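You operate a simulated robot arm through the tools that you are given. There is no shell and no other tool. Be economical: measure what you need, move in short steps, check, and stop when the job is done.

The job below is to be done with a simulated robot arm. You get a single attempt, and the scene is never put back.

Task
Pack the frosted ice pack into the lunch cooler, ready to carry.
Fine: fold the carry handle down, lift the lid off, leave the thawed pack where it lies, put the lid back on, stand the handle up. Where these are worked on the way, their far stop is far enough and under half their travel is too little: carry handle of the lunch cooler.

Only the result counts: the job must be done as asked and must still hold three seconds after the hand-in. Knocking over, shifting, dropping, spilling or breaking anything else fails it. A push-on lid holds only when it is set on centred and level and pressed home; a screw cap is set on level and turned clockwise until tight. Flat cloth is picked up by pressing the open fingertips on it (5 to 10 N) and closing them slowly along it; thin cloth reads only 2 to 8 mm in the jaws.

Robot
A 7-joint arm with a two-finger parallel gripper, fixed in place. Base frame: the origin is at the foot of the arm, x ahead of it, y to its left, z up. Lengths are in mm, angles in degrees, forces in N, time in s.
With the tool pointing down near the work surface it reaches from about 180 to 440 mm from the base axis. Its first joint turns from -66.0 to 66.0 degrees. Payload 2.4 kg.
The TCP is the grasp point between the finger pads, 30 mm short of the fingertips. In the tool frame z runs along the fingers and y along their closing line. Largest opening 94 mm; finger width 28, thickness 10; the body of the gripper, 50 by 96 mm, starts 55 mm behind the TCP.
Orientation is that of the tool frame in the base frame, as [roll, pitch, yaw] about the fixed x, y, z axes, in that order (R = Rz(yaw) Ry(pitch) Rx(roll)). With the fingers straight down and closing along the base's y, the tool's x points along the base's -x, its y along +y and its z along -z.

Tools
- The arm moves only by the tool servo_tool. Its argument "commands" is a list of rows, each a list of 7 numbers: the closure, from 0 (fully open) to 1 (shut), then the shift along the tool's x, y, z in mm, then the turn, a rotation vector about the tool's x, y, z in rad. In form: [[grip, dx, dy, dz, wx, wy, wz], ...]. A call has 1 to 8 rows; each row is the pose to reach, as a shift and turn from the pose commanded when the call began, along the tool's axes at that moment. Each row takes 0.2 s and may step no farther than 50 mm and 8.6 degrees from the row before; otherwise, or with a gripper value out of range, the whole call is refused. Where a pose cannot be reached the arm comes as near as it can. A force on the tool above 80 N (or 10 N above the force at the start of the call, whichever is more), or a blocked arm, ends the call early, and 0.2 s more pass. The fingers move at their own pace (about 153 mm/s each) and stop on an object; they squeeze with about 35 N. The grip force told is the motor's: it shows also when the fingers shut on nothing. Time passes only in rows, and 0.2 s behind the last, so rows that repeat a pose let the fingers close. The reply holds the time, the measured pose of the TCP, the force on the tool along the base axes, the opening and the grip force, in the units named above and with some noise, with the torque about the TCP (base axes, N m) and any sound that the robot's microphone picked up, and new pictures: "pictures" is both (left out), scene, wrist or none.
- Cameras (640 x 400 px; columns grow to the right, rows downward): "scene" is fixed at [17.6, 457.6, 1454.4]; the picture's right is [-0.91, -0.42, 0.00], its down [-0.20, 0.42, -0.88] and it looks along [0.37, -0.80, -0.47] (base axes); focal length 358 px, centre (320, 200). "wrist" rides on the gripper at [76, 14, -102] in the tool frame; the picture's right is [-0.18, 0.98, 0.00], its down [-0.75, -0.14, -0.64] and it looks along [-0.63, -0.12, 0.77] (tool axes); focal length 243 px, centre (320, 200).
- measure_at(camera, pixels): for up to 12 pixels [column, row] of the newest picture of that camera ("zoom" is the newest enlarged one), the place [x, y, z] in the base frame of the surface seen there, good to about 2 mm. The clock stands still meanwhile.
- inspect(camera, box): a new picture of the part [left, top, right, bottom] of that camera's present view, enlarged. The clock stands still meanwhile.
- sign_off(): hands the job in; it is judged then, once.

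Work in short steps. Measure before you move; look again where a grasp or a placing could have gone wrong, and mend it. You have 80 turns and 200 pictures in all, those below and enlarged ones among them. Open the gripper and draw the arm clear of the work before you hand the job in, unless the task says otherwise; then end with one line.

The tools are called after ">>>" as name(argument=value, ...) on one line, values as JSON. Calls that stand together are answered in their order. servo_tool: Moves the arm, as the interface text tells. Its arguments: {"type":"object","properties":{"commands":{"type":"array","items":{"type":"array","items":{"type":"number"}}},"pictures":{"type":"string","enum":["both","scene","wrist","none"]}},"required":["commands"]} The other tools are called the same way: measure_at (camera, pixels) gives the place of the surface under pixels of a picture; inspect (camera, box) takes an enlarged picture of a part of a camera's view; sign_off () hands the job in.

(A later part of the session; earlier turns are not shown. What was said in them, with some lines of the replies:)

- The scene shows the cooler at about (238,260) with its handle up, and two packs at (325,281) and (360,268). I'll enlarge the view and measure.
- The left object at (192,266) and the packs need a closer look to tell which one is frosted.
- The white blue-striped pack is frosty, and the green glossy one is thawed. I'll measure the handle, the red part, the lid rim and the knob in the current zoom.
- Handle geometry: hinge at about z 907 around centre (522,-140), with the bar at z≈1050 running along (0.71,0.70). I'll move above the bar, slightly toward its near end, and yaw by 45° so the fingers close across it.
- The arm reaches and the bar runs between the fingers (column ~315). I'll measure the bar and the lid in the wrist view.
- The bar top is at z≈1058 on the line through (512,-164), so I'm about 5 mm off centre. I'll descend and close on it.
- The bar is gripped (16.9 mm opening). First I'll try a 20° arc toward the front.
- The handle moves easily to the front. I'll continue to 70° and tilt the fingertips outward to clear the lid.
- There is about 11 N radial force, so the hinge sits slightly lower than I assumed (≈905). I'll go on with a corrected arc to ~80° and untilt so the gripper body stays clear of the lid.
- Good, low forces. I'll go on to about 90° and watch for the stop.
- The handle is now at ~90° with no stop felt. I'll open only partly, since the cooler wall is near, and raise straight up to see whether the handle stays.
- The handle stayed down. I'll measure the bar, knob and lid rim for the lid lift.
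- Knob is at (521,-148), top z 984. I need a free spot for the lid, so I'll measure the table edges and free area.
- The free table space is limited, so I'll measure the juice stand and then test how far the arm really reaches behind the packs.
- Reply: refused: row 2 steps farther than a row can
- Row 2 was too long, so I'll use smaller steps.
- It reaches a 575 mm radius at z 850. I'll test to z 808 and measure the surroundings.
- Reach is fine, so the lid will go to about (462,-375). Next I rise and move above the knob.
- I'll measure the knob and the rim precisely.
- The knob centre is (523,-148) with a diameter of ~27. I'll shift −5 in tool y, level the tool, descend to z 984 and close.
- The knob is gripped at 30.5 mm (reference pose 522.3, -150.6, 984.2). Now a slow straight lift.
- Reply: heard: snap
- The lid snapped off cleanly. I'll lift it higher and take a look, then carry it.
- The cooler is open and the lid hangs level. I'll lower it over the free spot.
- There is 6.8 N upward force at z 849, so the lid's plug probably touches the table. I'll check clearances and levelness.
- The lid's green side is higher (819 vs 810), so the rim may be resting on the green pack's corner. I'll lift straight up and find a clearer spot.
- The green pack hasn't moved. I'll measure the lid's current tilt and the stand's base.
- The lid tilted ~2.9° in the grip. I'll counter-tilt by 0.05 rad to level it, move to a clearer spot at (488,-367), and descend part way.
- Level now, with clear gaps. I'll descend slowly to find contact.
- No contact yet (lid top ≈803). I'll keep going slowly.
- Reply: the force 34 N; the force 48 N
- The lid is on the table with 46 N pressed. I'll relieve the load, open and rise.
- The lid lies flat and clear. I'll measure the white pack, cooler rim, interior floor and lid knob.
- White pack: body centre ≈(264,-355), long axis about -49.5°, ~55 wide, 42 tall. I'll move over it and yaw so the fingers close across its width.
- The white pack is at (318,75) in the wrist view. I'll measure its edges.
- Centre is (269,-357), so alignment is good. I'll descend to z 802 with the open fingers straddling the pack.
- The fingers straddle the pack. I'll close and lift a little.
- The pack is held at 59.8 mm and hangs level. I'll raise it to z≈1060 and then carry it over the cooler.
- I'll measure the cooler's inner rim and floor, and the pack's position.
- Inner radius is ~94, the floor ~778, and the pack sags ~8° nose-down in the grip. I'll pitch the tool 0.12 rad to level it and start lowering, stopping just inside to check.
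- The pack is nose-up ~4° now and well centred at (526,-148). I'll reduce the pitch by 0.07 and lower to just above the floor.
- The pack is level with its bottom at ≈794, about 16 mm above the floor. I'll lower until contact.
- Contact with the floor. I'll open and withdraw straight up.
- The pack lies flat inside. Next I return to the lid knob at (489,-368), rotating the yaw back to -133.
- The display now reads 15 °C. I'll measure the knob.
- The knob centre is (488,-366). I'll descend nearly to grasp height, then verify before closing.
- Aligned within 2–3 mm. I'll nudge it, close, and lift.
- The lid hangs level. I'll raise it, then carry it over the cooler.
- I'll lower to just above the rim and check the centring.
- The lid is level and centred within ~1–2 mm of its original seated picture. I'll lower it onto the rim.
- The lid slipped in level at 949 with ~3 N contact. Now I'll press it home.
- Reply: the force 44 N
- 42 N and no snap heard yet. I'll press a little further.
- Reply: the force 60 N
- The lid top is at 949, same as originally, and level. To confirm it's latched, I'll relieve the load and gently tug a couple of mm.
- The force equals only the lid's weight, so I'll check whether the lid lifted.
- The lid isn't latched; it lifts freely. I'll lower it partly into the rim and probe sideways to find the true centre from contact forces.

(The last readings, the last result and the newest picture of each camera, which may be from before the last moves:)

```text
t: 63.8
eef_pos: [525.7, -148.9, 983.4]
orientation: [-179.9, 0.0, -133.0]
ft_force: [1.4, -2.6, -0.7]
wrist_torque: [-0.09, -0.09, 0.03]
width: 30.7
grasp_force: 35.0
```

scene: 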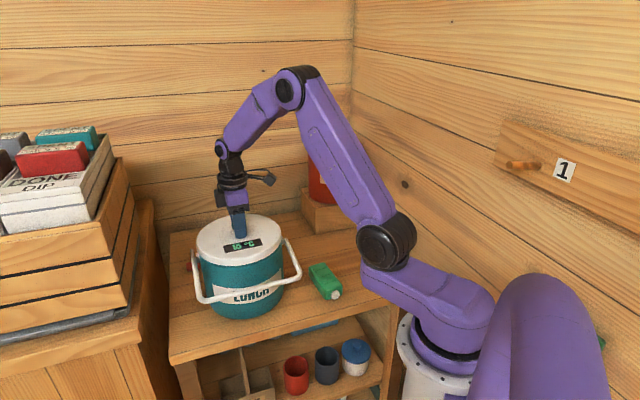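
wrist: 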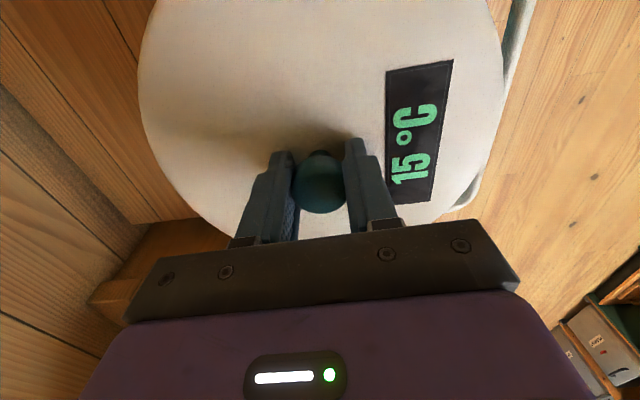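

The probe forces are symmetric, so the lid is centred; it just needs more push. I'll set it down, release, and press on the knob top with closed fingers.

>>> servo_tool(commands=[[1, 0, 0, 2, 0, 0, 0], [1, 0, 0, 3, 0, 0, 0], [0.5, 0, 0, 3, 0, 0, 0], [0, 0, 0, 3, 0, 0, 0], [0, 0, 0, -30, 0, 0, 0], [0, 0, 0, -60, 0, 0, 0], [1, 0, 0, -60, 0, 0, 0], [1, 0, 0, -60, 0, 0, 0]])

>>> measure_at(camera="scene", pixels=[[237, 226], [210, 235], [265, 230], [230, 258], [240, 218]])

```text
t: 65.6
eef_pos: [525.1, -147.1, 1041.2]
orientation: [-180.0, 0.0, -133.0]
ft_force: [-0.4, -0.1, 1.4]
wrist_torque: [-0.02, 0.01, -0.01]
width: 0.0
grasp_force: 32.6
heard: snap
```

scene: 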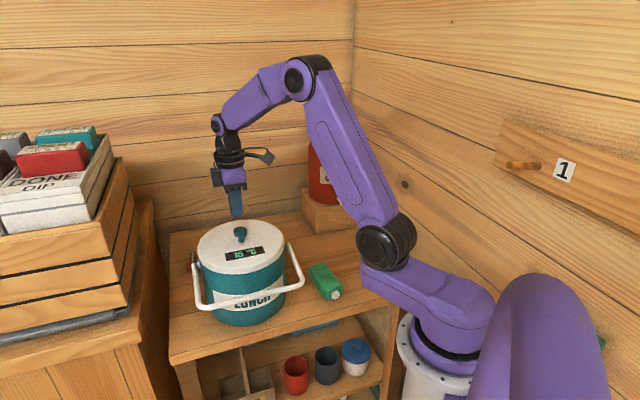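
wrist: 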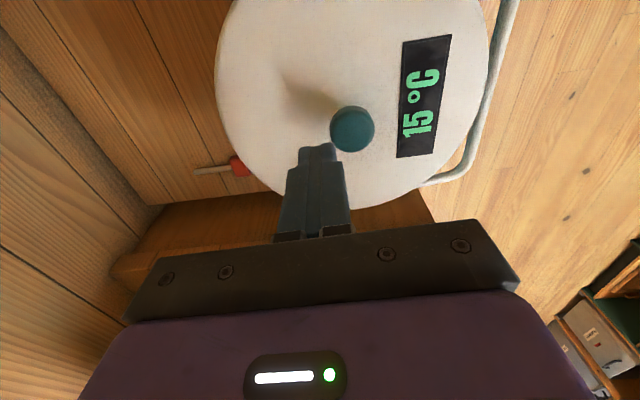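

```text
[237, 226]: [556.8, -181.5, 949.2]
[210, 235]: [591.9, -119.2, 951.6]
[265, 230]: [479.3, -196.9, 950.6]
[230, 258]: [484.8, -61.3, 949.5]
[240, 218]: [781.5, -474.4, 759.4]
```

A snap was heard, but the cooler appears to have shifted slightly in the picture. I'll check.

>>> inspect(camera="scene", box=[170, 205, 314, 335])

>>> measure_at(camera="wrist", pixels=[[353, 128], [335, 128], [371, 128], [220, 80], [485, 60], [470, 120], [240, 140], [390, 195], [270, 180], [480, 130], [510, 20], [320, 20]])

```text
3.08 times, centred on (242, 270) of scene
```

zoom: 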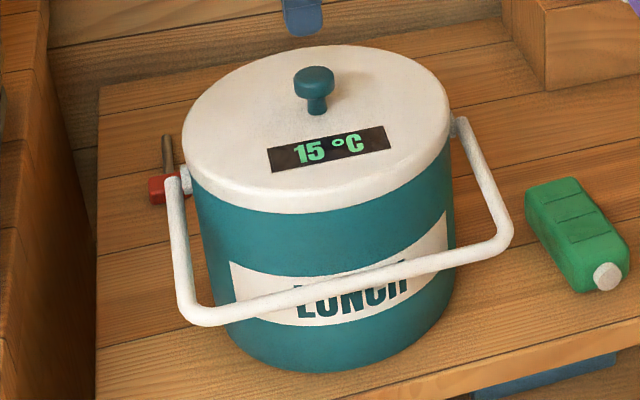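

```text
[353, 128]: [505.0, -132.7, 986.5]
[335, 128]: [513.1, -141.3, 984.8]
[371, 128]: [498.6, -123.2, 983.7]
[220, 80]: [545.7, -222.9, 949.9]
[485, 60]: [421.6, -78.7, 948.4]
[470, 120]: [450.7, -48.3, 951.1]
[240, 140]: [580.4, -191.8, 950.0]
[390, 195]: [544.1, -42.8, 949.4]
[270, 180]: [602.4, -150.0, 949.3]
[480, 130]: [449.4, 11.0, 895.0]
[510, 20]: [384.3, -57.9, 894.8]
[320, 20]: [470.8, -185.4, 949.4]
```

The cooler slid ~24 mm toward the front as the fingers opened; it's still upright, well on the table, and the lid looks aligned. I'll press on the knob top (506,-132) with closed fingers to make sure the lid is home.

>>> servo_tool(commands=[[1, 2.3, 24, 0, 0, 0, 0], [1, 2.3, 24, 10, 0, 0, 0], [1, 2.3, 24, 18, 0, 0, 0], [1, 2.3, 24, 22, 0, 0, 0]])

```text
t: 66.6
eef_pos: [506.3, -135.0, 1018.0]
orientation: [-179.9, 0.1, -133.0]
ft_force: [0.0, 0.5, -0.1]
wrist_torque: [0.01, -0.02, 0.0]
width: 0.0
grasp_force: 33.1
```

scene: 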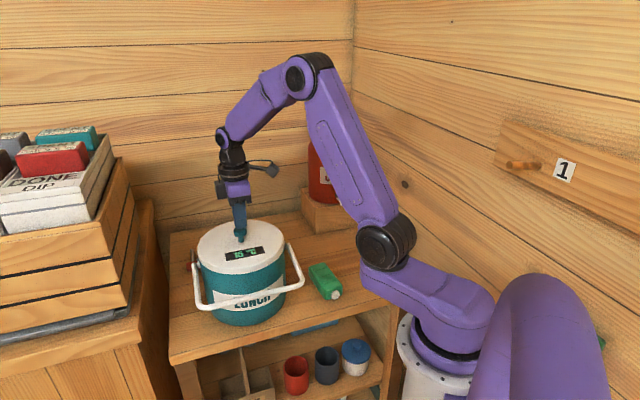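
wrist: 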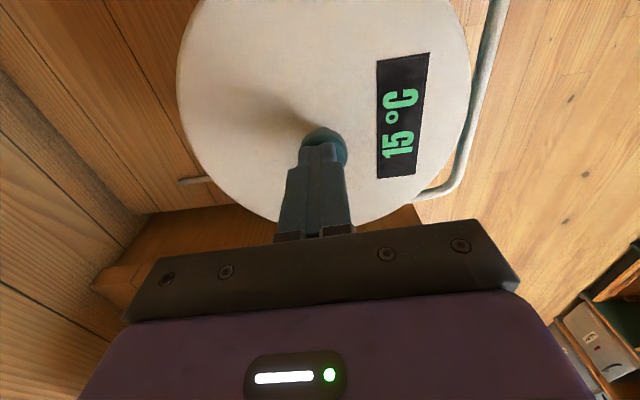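

The fingertips are just over the knob. I'll press down in steps.

>>> servo_tool(commands=[[1, 0, 1.5, 3, 0, 0, 0], [1, 0, 1.5, 6, 0, 0, 0], [1, 0, 1.5, 8, 0, 0, 0], [1, 0, 1.5, 8, 0, 0, 0]], pictures="none")

>>> servo_tool(commands=[[1, 0, 0, 2, 0, 0, 0], [1, 0, 0, 4, 0, 0, 0], [1, 0, 0, 4, 0, 0, 0]], pictures="scene")

```text
t: 67.6
eef_pos: [504.2, -134.0, 1014.0]
orientation: [-179.7, 0.0, -132.9]
ft_force: [-7.0, -0.5, 32.1]
wrist_torque: [-0.02, 0.26, 0.06]
width: 0.0
grasp_force: 33.2
```

```text
t: 68.4
eef_pos: [505.5, -133.4, 1014.2]
orientation: [-179.5, 0.4, -133.0]
ft_force: [-18.6, -0.4, 70.2]
wrist_torque: [-0.06, 0.67, 0.06]
width: 0.0
grasp_force: 32.7
```

scene: 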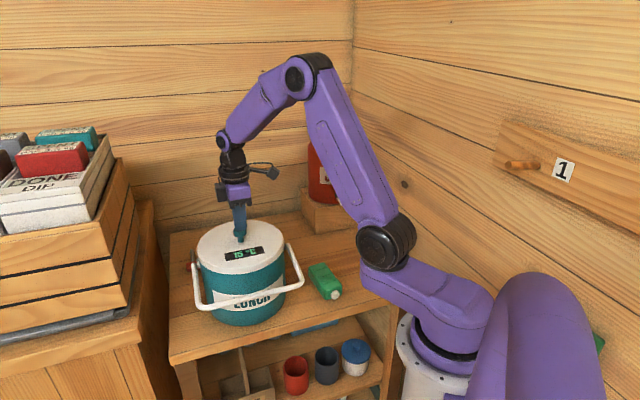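

70 N pressed with no further snap, so it was likely latched already. I'll verify with a very gentle tug: rise, open, grip the knob higher up, and lift a hair.

>>> servo_tool(commands=[[1, 0, 0, -6, 0, 0, 0], [1, 0, 0, -14, 0, 0, 0], [1, 0, 0, -40, 0, 0, 0], [0, 0, 0, -40, 0, 0, 0], [0, 0, 0, -40, 0, 0, 0]])

>>> measure_at(camera="wrist", pixels=[[316, 125], [301, 125], [330, 125], [316, 112], [316, 140]])

```text
t: 69.6
eef_pos: [505.8, -132.2, 1047.8]
orientation: [180.0, 0.0, -133.0]
ft_force: [0.4, 1.3, -0.1]
wrist_torque: [-0.01, -0.02, 0.02]
width: 94.0
grasp_force: 0.1
```

scene: 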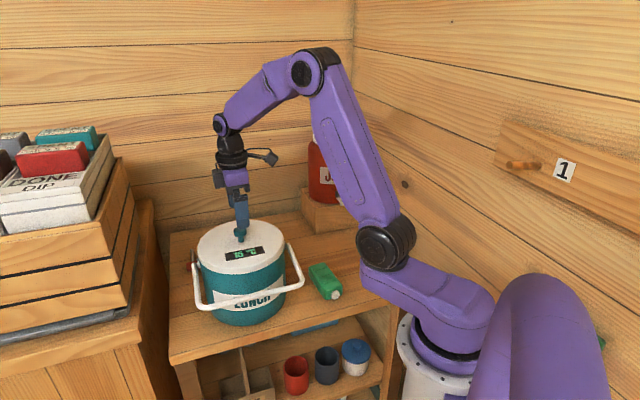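
wrist: 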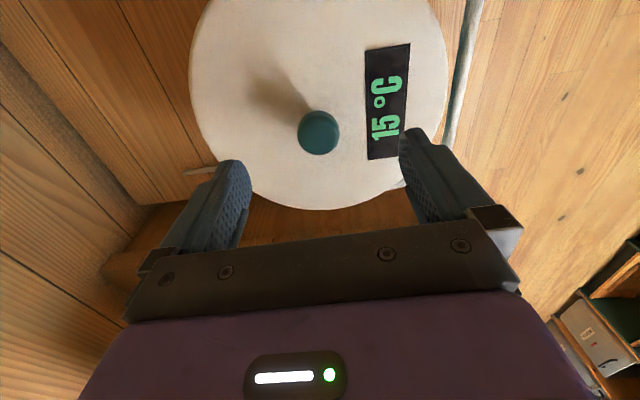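

```text
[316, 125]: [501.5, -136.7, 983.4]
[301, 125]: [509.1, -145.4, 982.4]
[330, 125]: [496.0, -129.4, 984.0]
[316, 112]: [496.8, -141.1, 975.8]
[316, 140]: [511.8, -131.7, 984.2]
```

The knob is at ≈(506,-135). I'll descend to z≈991, grip, and tug 1–2 mm.

>>> servo_tool(commands=[[0, 0, -2, 25, 0, 0, 0], [0, 0, -2, 48, 0, 0, 0], [0, 0, -2, 57, 0, 0, 0], [0.5, 0, -2, 57, 0, 0, 0], [1, 0, -2, 57, 0, 0, 0], [1, 0, -2, 57, 0, 0, 0]], pictures="none")

>>> servo_tool(commands=[[1, 0, 0, -1, 0, 0, 0], [1, 0, 0, -1, 0, 0, 0]], pictures="none")

>>> servo_tool(commands=[[1, 0, 0, -0.7, 0, 0, 0], [1, 0, 0, -0.7, 0, 0, 0]], pictures="none")

```text
t: 71.0
eef_pos: [506.1, -135.5, 990.5]
orientation: [179.9, 0.0, -133.0]
ft_force: [0.0, 0.5, -0.8]
wrist_torque: [0.0, -0.01, -0.01]
width: 30.6
grasp_force: 35.1
heard: snap
```

```text
t: 71.6
eef_pos: [506.0, -135.8, 992.1]
orientation: [-180.0, 0.0, -132.9]
ft_force: [-0.2, -0.2, 0.3]
wrist_torque: [-0.03, 0.01, -0.01]
width: 30.7
grasp_force: 34.7
```

```text
t: 72.2
eef_pos: [506.8, -134.2, 991.4]
orientation: [179.9, 0.0, -133.0]
ft_force: [-0.7, 1.6, -1.4]
wrist_torque: [0.05, 0.12, 0.03]
width: 30.4
grasp_force: 34.9
```

A snap sounded while closing. I'll check whether the lid is up or down.

>>> servo_tool(commands=[[1, 0, 0, -3, 0, 0, 0], [1, 0, 0, -3, 0, 0, 0]])

>>> measure_at(camera="wrist", pixels=[[170, 70], [480, 60], [470, 140], [200, 170], [300, 230], [460, 10], [320, 40]])

>>> inspect(camera="scene", box=[176, 205, 304, 285])

```text
t: 72.8
eef_pos: [507.2, -134.7, 995.0]
orientation: [-180.0, 0.0, -133.0]
ft_force: [-1.1, -0.6, -1.0]
wrist_torque: [-0.05, 0.07, -0.05]
width: 30.6
grasp_force: 34.9
```

scene: 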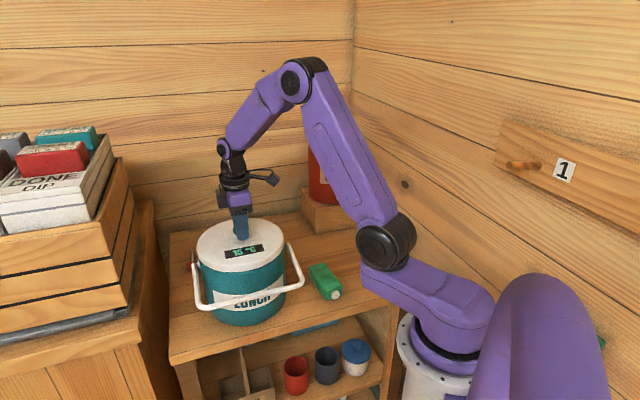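
wrist: 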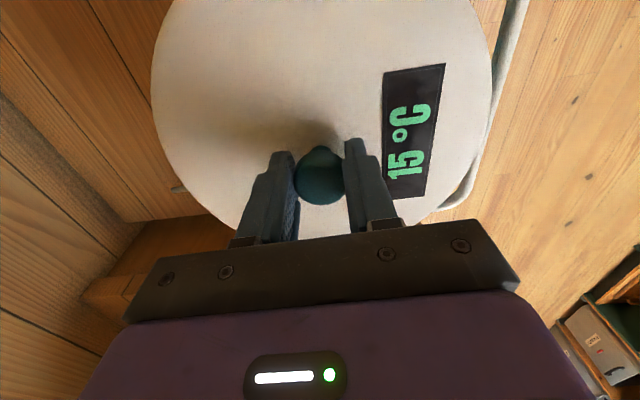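

```text
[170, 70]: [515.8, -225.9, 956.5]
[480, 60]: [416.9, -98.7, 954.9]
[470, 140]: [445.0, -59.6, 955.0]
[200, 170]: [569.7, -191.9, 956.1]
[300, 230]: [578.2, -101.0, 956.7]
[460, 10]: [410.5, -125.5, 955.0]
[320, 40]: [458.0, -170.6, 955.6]
```

```text
5.00 times, centred on (240, 245) of scene
```

zoom: 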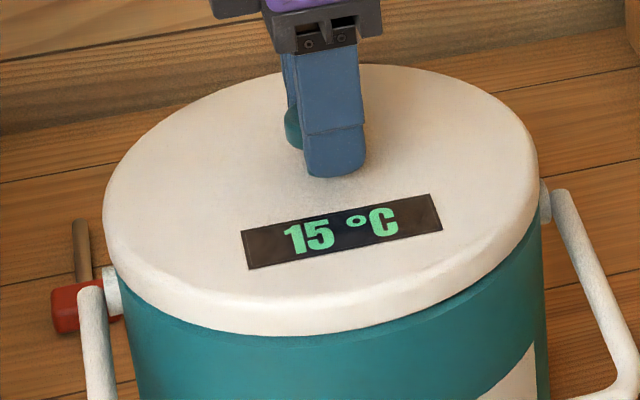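

The lid came loose (955.7), so the closing fingers unlatched it; it had been latched before. I'll lower it again, watching side forces and listening for the snap.

>>> servo_tool(commands=[[1, 0, 0, 2, 0, 0, 0], [1, 0, 0, 4, 0, 0, 0], [1, 0, 0, 4, 0, 0, 0]], pictures="none")

>>> servo_tool(commands=[[1, 0, 0, 2, 0, 0, 0], [1, 0, 0, 3, 0, 0, 0], [1, 0, 0, 3, 0, 0, 0]], pictures="none")

>>> servo_tool(commands=[[1, 0, 0, 1.5, 0, 0, 0], [1, 0, 0, 1.5, 0, 0, 0]], pictures="none")

```text
t: 73.6
eef_pos: [506.1, -134.6, 992.2]
orientation: [-180.0, 0.0, -132.9]
ft_force: [-2.0, -0.4, -0.6]
wrist_torque: [0.0, 0.06, 0.0]
width: 30.7
grasp_force: 35.0
```

```text
t: 74.4
eef_pos: [505.5, -134.7, 989.4]
orientation: [-179.9, 0.0, -133.1]
ft_force: [0.0, 0.6, -1.0]
wrist_torque: [0.02, -0.02, -0.01]
width: 30.8
grasp_force: 35.0
```

```text
t: 75.0
eef_pos: [506.2, -134.1, 988.9]
orientation: [-180.0, 0.1, -133.0]
ft_force: [-1.7, 1.1, 14.6]
wrist_torque: [0.04, 0.03, 0.08]
width: 30.7
grasp_force: 34.9
```

Seated squarely with 15 N and small side forces. I'll press further.

>>> servo_tool(commands=[[1, 0, 0, 2, 0, 0, 0], [1, 0, 0, 4, 0, 0, 0], [1, 0, 0, 4, 0, 0, 0]], pictures="none")

>>> servo_tool(commands=[[1, 0, 0, 2, 0, 0, 0], [1, 0, 0, 2, 0, 0, 0]], pictures="none")

```text
t: 75.8
eef_pos: [505.4, -134.6, 985.4]
orientation: [-179.8, 0.1, -133.1]
ft_force: [-7.7, 6.7, 42.2]
wrist_torque: [0.26, 0.11, 0.07]
width: 30.6
grasp_force: 35.2
```

```text
t: 76.4
eef_pos: [506.8, -133.4, 983.7]
orientation: [-179.8, 0.1, -133.0]
ft_force: [-8.2, 8.0, 41.4]
wrist_torque: [0.31, 0.05, 0.07]
width: 30.6
grasp_force: 34.9
```

The grip slips on the knob at ~42 N, so pressing has to come from above. I'll unload, open gently, rise, and close.

>>> servo_tool(commands=[[1, 0, 0, -3, 0, 0, 0], [1, 0, 0, -5.5, 0, 0, 0], [0.64, 0, 0, -5.5, 0, 0, 0], [0.58, 0, 0, -5.5, 0, 0, 0], [0.5, 0, 0, -5.5, 0, 0, 0], [0.3, 0, 0, -15, 0, 0, 0], [0.3, 0, 0, -50, 0, 0, 0], [0.3, 0, 0, -60, 0, 0, 0]])

>>> inspect(camera="scene", box=[176, 205, 304, 285])

>>> measure_at(camera="wrist", pixels=[[316, 130], [301, 130], [333, 130], [220, 60], [430, 60], [400, 150], [240, 140], [320, 190]])

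```text
t: 78.2
eef_pos: [504.3, -133.5, 1041.0]
orientation: [-180.0, 0.0, -133.0]
ft_force: [-1.0, -1.2, 0.2]
wrist_torque: [0.01, -0.01, -0.01]
width: 65.9
grasp_force: 0.2
heard: snap
```

scene: 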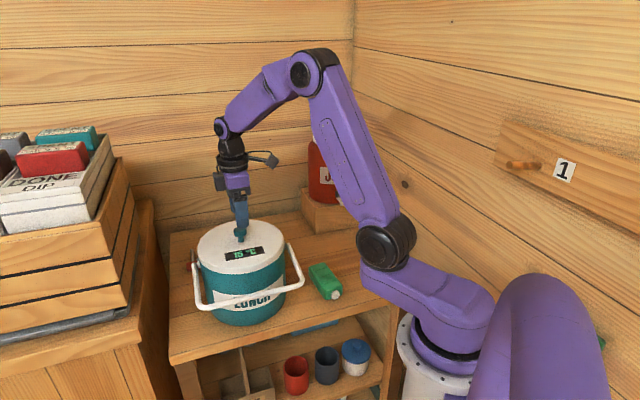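
wrist: 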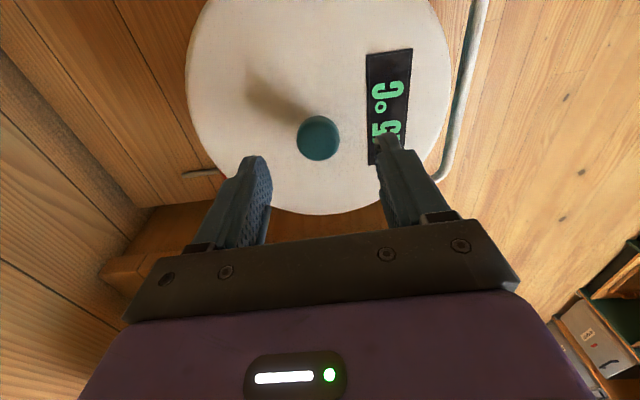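

```text
5.00 times, centred on (240, 245) of scene
```

zoom: 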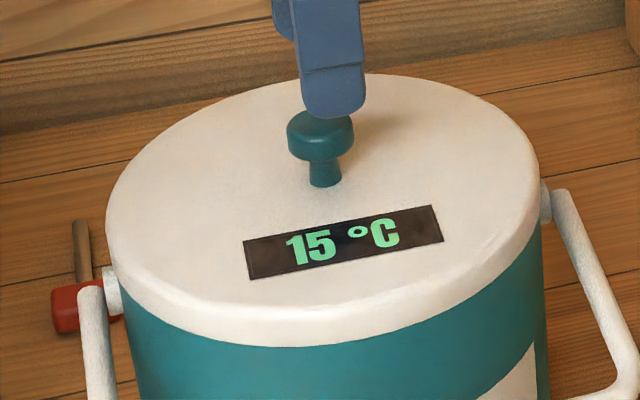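

```text
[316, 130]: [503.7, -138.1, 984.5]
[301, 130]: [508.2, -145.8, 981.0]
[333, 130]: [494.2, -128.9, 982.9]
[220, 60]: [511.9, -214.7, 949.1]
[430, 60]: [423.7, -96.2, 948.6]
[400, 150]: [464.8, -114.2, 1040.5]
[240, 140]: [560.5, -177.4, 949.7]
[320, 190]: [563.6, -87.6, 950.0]
```

It snapped again on release, with the lid level at 949, so the lid is latched. Now the handle: I'll measure the bar.

>>> measure_at(camera="wrist", pixels=[[474, 50], [466, 90], [457, 130], [483, 10], [447, 165], [440, 178]])

>>> measure_at(camera="scene", pixels=[[200, 305], [302, 284], [250, 297], [225, 303], [280, 290], [192, 270], [289, 250]])

```text
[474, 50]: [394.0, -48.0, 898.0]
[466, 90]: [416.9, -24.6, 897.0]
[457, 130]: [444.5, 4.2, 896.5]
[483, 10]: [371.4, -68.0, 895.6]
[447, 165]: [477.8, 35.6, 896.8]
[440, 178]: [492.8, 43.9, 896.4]
```

```text
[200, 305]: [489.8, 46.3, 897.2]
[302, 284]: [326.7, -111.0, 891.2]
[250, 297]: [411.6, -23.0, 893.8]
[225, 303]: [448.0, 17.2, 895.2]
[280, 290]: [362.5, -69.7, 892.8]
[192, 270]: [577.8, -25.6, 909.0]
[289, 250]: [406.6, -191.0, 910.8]
```

The bar centre is at z≈889, running at ~44°, centred ~145 mm in front of the cooler's axis. I'll move over it with fingers half-open and stop above for a check.

>>> servo_tool(commands=[[0.5, 7, 36, 0, 0, 0, 0.012], [0.5, 14, 72, 0, 0, 0, 0.024], [0.5, 21, 108, 0, 0, 0, 0.036], [0.5, 28.6, 144, 0, 0, 0, 0.049], [0.5, 28.6, 144, 40, 0, 0, 0.049], [0.5, 28.6, 144, 75, 0, 0, 0.049], [0.5, 28.6, 144, 75, 0, 0, 0.049]])

>>> measure_at(camera="wrist", pixels=[[310, 100], [310, 120], [315, 140], [320, 160], [322, 180], [325, 200]])

```text
t: 79.8
eef_pos: [382.0, -58.4, 966.3]
orientation: [-179.9, 0.1, -135.8]
ft_force: [0.5, -1.0, 0.0]
wrist_torque: [-0.04, -0.02, 0.01]
width: 47.0
grasp_force: 0.2
```

scene: 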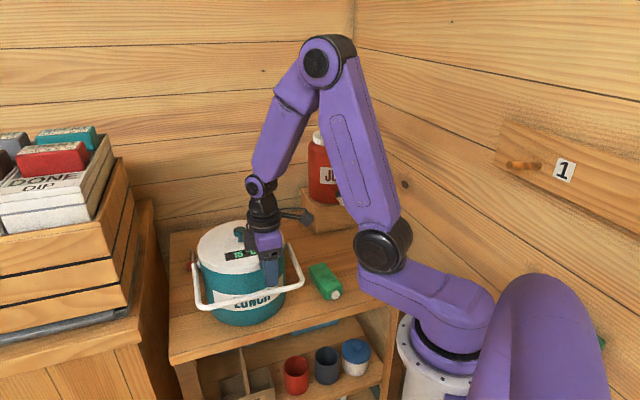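
wrist: 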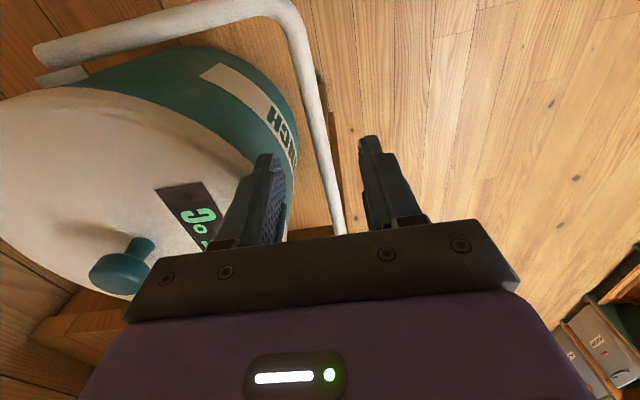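

```text
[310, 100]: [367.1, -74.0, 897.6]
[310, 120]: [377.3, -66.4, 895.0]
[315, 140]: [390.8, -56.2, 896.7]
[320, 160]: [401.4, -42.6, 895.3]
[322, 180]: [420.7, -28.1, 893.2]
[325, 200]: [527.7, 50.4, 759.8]
```

The bar is centred between the fingers. I'll descend to z≈901 and close.

>>> servo_tool(commands=[[0.5, 0, 0, 30, 0, 0, 0], [0.5, 0, 0, 55, 0, 0, 0], [0.5, 0, 0, 64, 0, 0, 0], [0.75, 0, 0, 64, 0, 0, 0], [1, 0, 0, 64, 0, 0, 0], [1, 0, 0, 64, 0, 0, 0]])

```text
t: 81.2
eef_pos: [382.5, -57.5, 902.5]
orientation: [-179.9, 0.2, -135.7]
ft_force: [4.5, 0.3, -0.5]
wrist_torque: [0.11, -0.18, 0.58]
width: 12.4
grasp_force: 35.5
```

scene: 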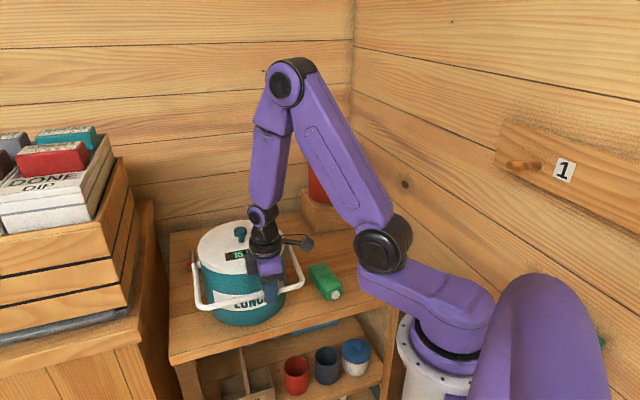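
wrist: 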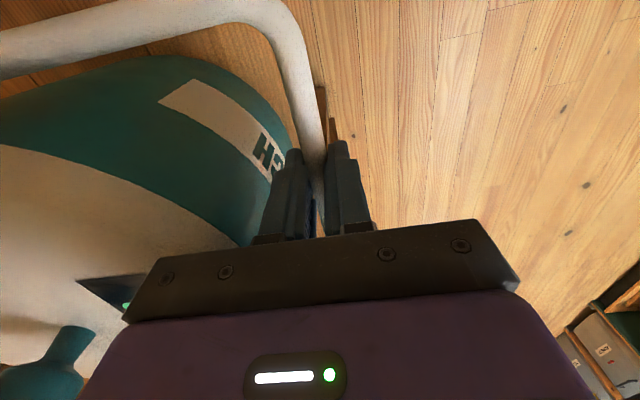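

The opening of 12.4 mm (bar is 16.8) suggests I only have the bar's upper part. I'll reopen, tilt slightly so the body clears the lid, go 8 mm lower and regrip.

>>> servo_tool(commands=[[0.6, 0, 0, 0, 0, 0, 0], [0.6, 0, 0, 0, 0.08, 0, 0], [0.6, 0, 0, 4, 0.15, 0, 0], [0.6, 0, 0, 10, 0.15, 0, 0], [1, 0, 0, 10, 0.15, 0, 0], [1, 0, 0, 10, 0.15, 0, 0], [1, 0, 0, 10, 0.15, 0, 0]])

```text
t: 82.8
eef_pos: [382.2, -56.6, 893.8]
orientation: [-171.2, 0.2, -135.7]
ft_force: [-3.5, 7.6, 50.4]
wrist_torque: [0.02, -0.2, 0.23]
width: 13.3
grasp_force: 35.4
out of reach, approached as far as the arm can: row 3, 4
```

scene: 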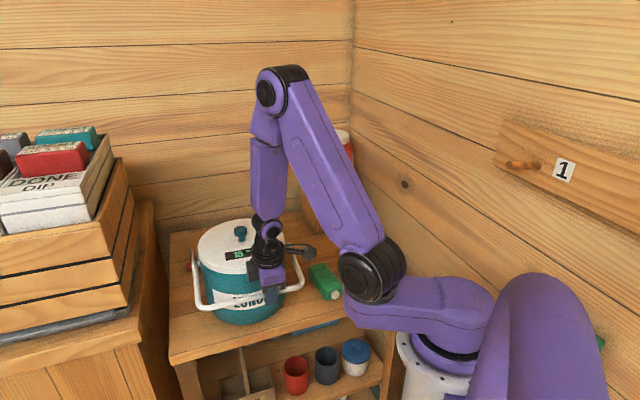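
wrist: 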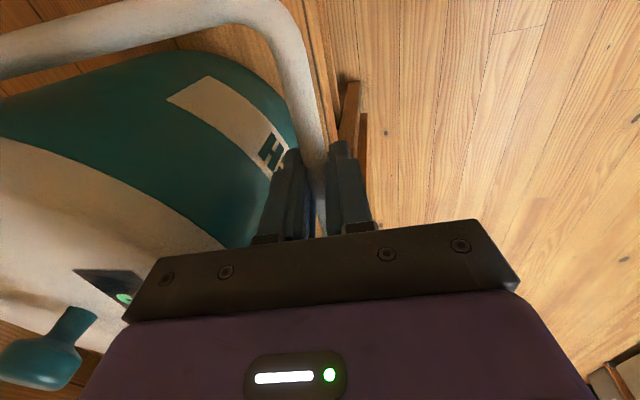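

The 50 N reaction shows the fingers wedge on the bar's top half with the handle at its stop. Closer to the bar's corner the gripper body clears the lid and can go lower, so I'll release, rise, level the tool, and shift 40 mm along the bar.

>>> servo_tool(commands=[[0.7, 0, 0, 0, 0, 0, 0], [0.5, 0, 0, 0, 0, 0, 0], [0.5, 0, -3, -20, 0, 0, 0], [0.5, 0, -6, -40, -0.05, 0, 0], [0.5, 10, -9, -59, -0.1, 0, 0], [0.5, 25, -9, -59, -0.15, 0, 0], [0.5, 40, -9, -59, -0.15, 0, 0], [0.5, 40, -9, -59, -0.15, 0, 0]])

>>> inspect(camera="scene", box=[176, 215, 320, 335])

>>> measure_at(camera="wrist", pixels=[[310, 120], [315, 140], [322, 160], [324, 180], [315, 100], [320, 150]])

```text
t: 84.6
eef_pos: [353.0, -84.7, 953.1]
orientation: [-180.0, 0.0, -135.8]
ft_force: [-0.3, 0.2, 0.2]
wrist_torque: [0.02, 0.0, 0.03]
width: 46.9
grasp_force: 0.0
out of reach, approached as far as the arm can: row 4
```

scene: 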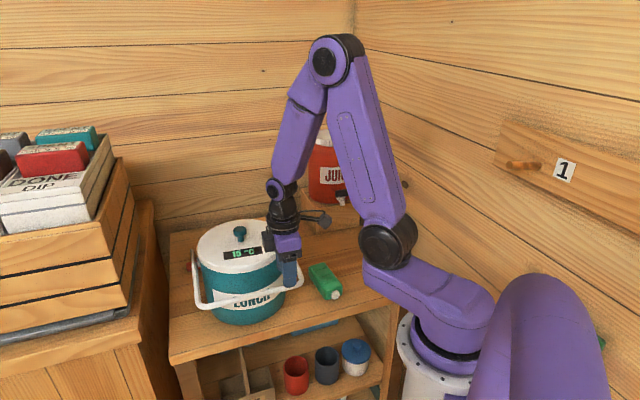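
wrist: 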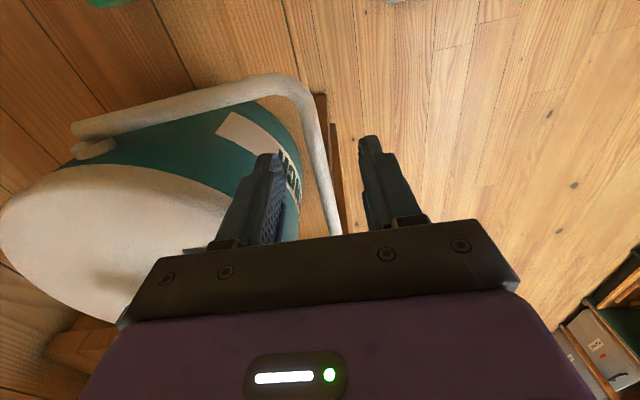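

```text
3.33 times, centred on (248, 275) of scene
```

zoom: 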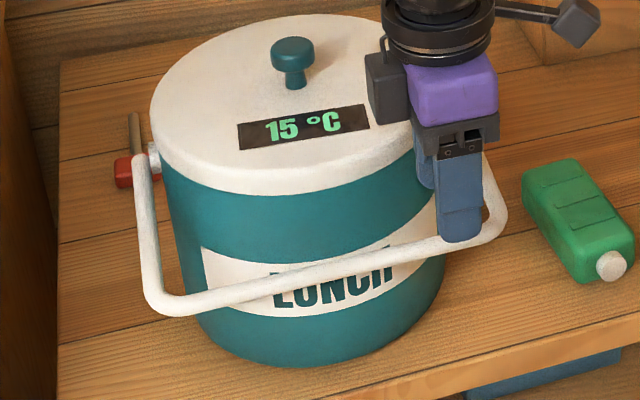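

```text
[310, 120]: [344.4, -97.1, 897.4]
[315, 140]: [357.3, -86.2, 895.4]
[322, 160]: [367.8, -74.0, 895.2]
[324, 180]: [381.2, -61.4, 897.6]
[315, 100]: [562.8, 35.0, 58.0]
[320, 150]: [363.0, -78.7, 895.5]
```

All in place. The bar top is 896.5, so its centre is ≈888. I'll descend to z≈885 and grip.

>>> servo_tool(commands=[[0.5, 0, -1, 30, 0, 0, 0], [0.5, 0, -1, 55, 0, 0, 0], [0.5, 0, -1, 68, 0, 0, 0], [0.75, 0, -1, 68, 0, 0, 0], [1, 0, -1, 68, 0, 0, 0], [1, 0, -1, 68, 0, 0, 0]])

```text
t: 86.0
eef_pos: [354.0, -88.0, 885.8]
orientation: [-179.8, 0.2, -135.8]
ft_force: [5.5, -1.3, 0.0]
wrist_torque: [0.28, -0.37, 0.02]
width: 16.8
grasp_force: 35.0
```

scene: 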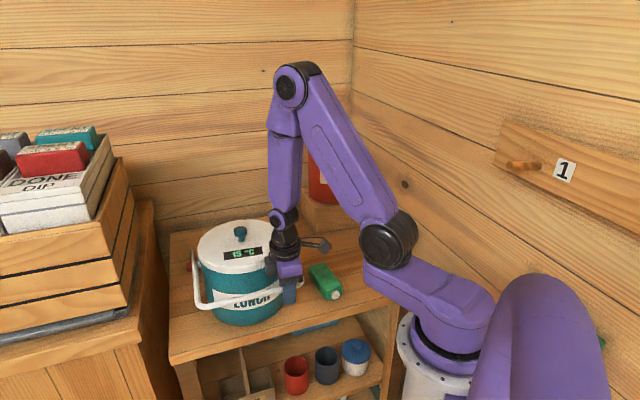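
wrist: 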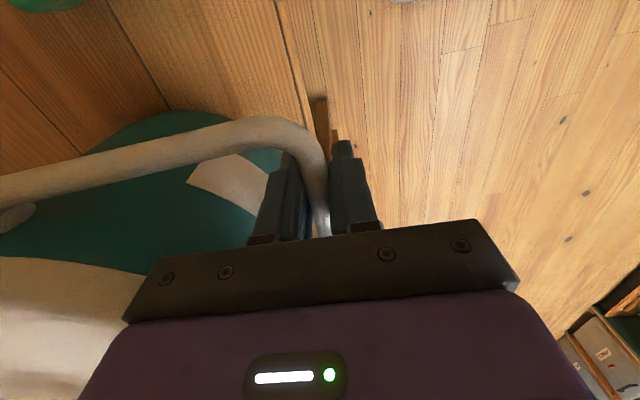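

The bar is fully gripped (16.8 mm). I'll raise it along the arc to 60° from vertical.

>>> servo_tool(commands=[[1, 0, 1.1, -10, 0, 0, 0], [1, 0, 1.4, -20, 0, 0, 0], [1, 0, 0.9, -32.4, 0, 0, 0], [1, 0, -0.8, -44.7, 0, 0, 0], [1, 0, -3.4, -56.8, 0, 0, 0], [1, 0, -7.2, -68.6, 0, 0, 0], [1, 0, -11.9, -80, 0, 0, 0], [1, 0, -17.6, -91, 0, 0, 0]])

```text
t: 87.8
eef_pos: [366.0, -98.9, 975.9]
orientation: [-180.0, 0.0, -135.8]
ft_force: [-3.1, 3.4, 1.1]
wrist_torque: [-0.02, 0.09, -0.02]
width: 17.0
grasp_force: 34.9
```

scene: 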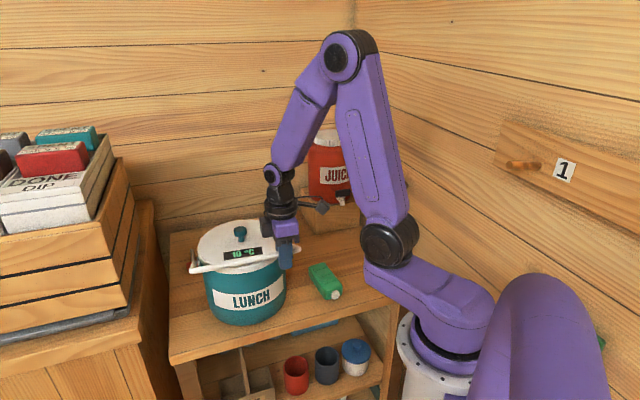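
wrist: 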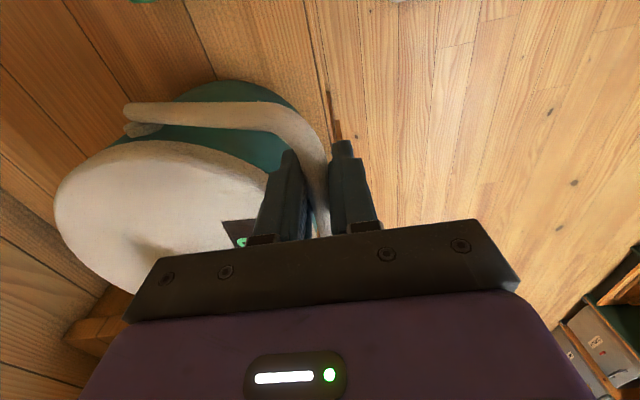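

Smooth so far. I'll continue toward upright.

>>> servo_tool(commands=[[1, 0, -6.7, -10.4, 0, 0, 0], [1, 0, -14.2, -20.3, 0, 0, 0], [1, 0, -22.6, -29.4, 0, 0, 0], [1, 0, -31.7, -37.8, 0, 0, 0], [1, 0, -52, -52, 0, 0, 0], [1, 0, -74.4, -62.4, 0, 0, 0], [1, 0, -98.3, -68.8, 0, 0, 0], [1, 0, -115, -70.8, 0, 0, 0]])

```text
t: 89.6
eef_pos: [446.0, -181.2, 1047.2]
orientation: [-179.7, 0.2, -135.7]
ft_force: [2.5, 4.4, 19.4]
wrist_torque: [0.32, -0.29, 0.29]
width: 16.9
grasp_force: 35.3
```

scene: 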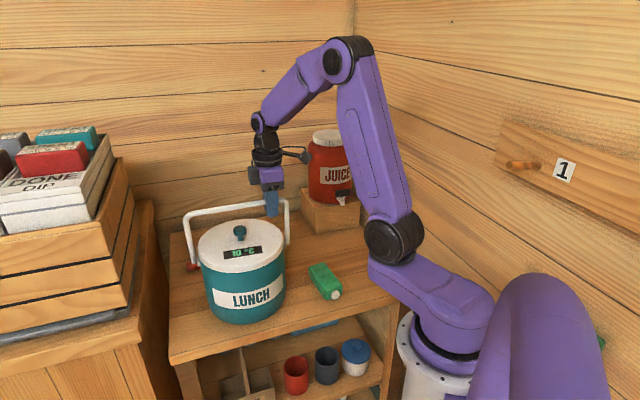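
wrist: 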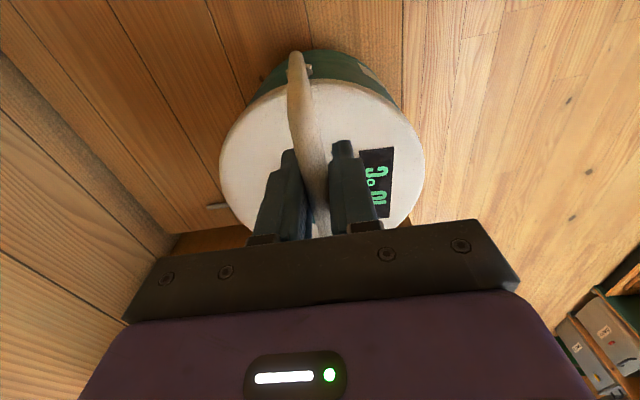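

The handle is nearly upright with some downward preload. I'll finish the last few degrees and rise 3 mm to unload.

>>> servo_tool(commands=[[1, 0, -3, -3, 0, 0, 0], [1, 0, -6, -3, 0, 0, 0], [1, 0, -8.5, -3, 0, 0, 0], [1, 0, -8.5, -3, 0, 0, 0]])

>>> inspect(camera="scene", box=[170, 190, 314, 335])

>>> measure_at(camera="scene", pixels=[[188, 213], [230, 206], [250, 203], [204, 258], [192, 255], [288, 240], [239, 231]])

```text
t: 90.6
eef_pos: [450.7, -188.4, 1047.1]
orientation: [179.9, -0.2, -135.9]
ft_force: [-0.8, 1.0, -1.9]
wrist_torque: [-0.57, 0.6, 0.02]
width: 16.7
grasp_force: 35.0
```

scene: 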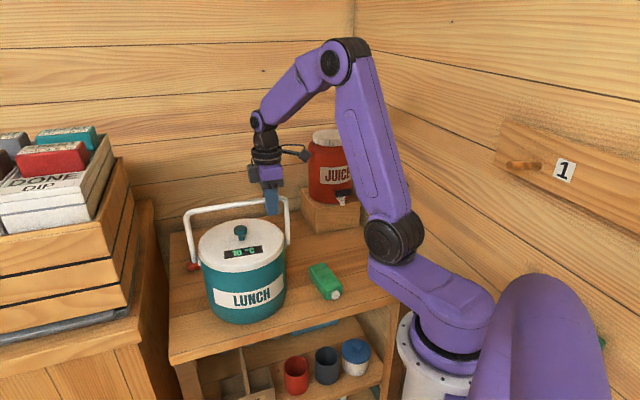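
wrist: 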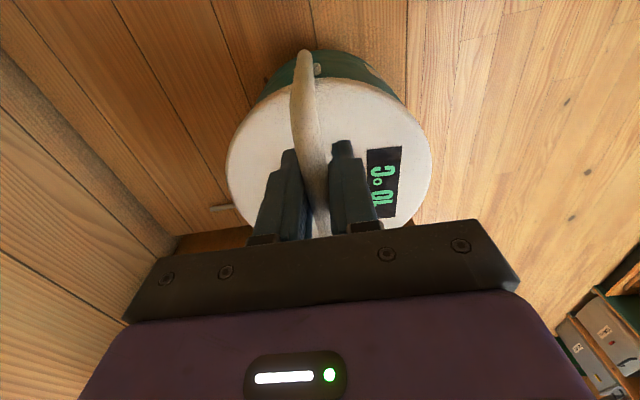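

```text
2.76 times, centred on (242, 262) of scene
```

zoom: 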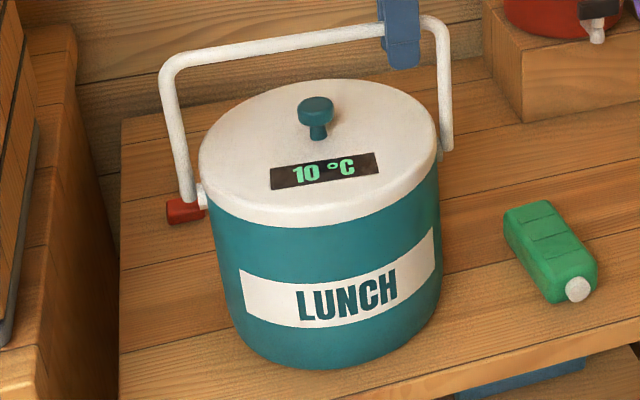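

```text
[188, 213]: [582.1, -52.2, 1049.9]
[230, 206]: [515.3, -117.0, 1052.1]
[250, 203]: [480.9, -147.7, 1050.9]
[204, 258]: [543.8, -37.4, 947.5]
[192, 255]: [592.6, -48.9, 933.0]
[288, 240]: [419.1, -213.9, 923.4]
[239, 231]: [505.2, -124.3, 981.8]
```

The handle is upright and unloaded. I'll open, rise clear, and verify.

>>> servo_tool(commands=[[0.8, 0, 0, 0, 0, 0, 0], [0.5, 0, 0, 0, 0, 0, 0], [0.4, 0, 0, 0, 0, 0, 0], [0.4, 0, 0, -40, 0, 0, 0], [0.2, 0, 0, -80, 0, 0, 0], [0, 20, 10, -120, 0, 0, 0], [0, 50, 20, -150, 0, 0, 0], [0, 85, 30, -170, 0, 0, 0]])

>>> inspect(camera="scene", box=[170, 190, 330, 335])

>>> measure_at(camera="scene", pixels=[[230, 206], [270, 200], [210, 250], [262, 235], [225, 230], [230, 262], [325, 280]])

```text
t: 92.4
eef_pos: [367.6, -223.2, 1219.5]
orientation: [-180.0, 0.0, -135.8]
ft_force: [0.0, -0.1, 0.2]
wrist_torque: [-0.01, 0.0, -0.01]
width: 94.1
grasp_force: 0.0
```

scene: 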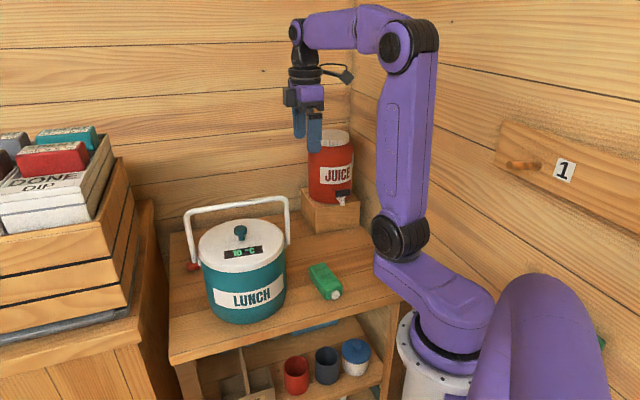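
wrist: 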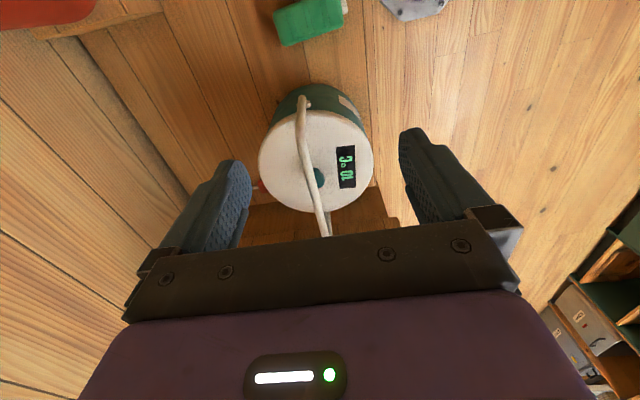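

```text
2.76 times, centred on (250, 262) of scene
```

zoom: 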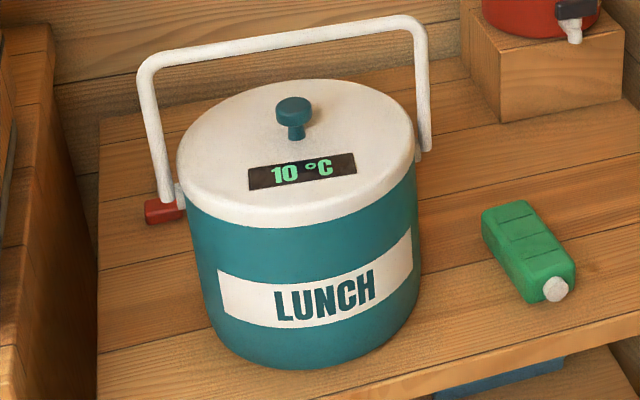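

```text
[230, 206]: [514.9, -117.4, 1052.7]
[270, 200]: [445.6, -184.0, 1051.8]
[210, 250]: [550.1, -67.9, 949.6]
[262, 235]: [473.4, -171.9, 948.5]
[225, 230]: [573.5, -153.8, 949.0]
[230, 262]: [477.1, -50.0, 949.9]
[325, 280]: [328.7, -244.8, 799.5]
```

The handle stands up, the lid is level at z 949 and latched (snap heard), the display has fallen to 10 °C, and the green pack hasn't moved (328.7, -244.8). The arm is clear and the gripper open, so I'm handing in.

>>> sign_off()

```text
The job is handed in.
```

I packed the frosted pack in the cooler, put the lid back on (it snapped on release), stood the handle up and left the thawed pack where it lay; the cooler itself slid about 24 mm toward the front edge during the lid work, still upright on the table.
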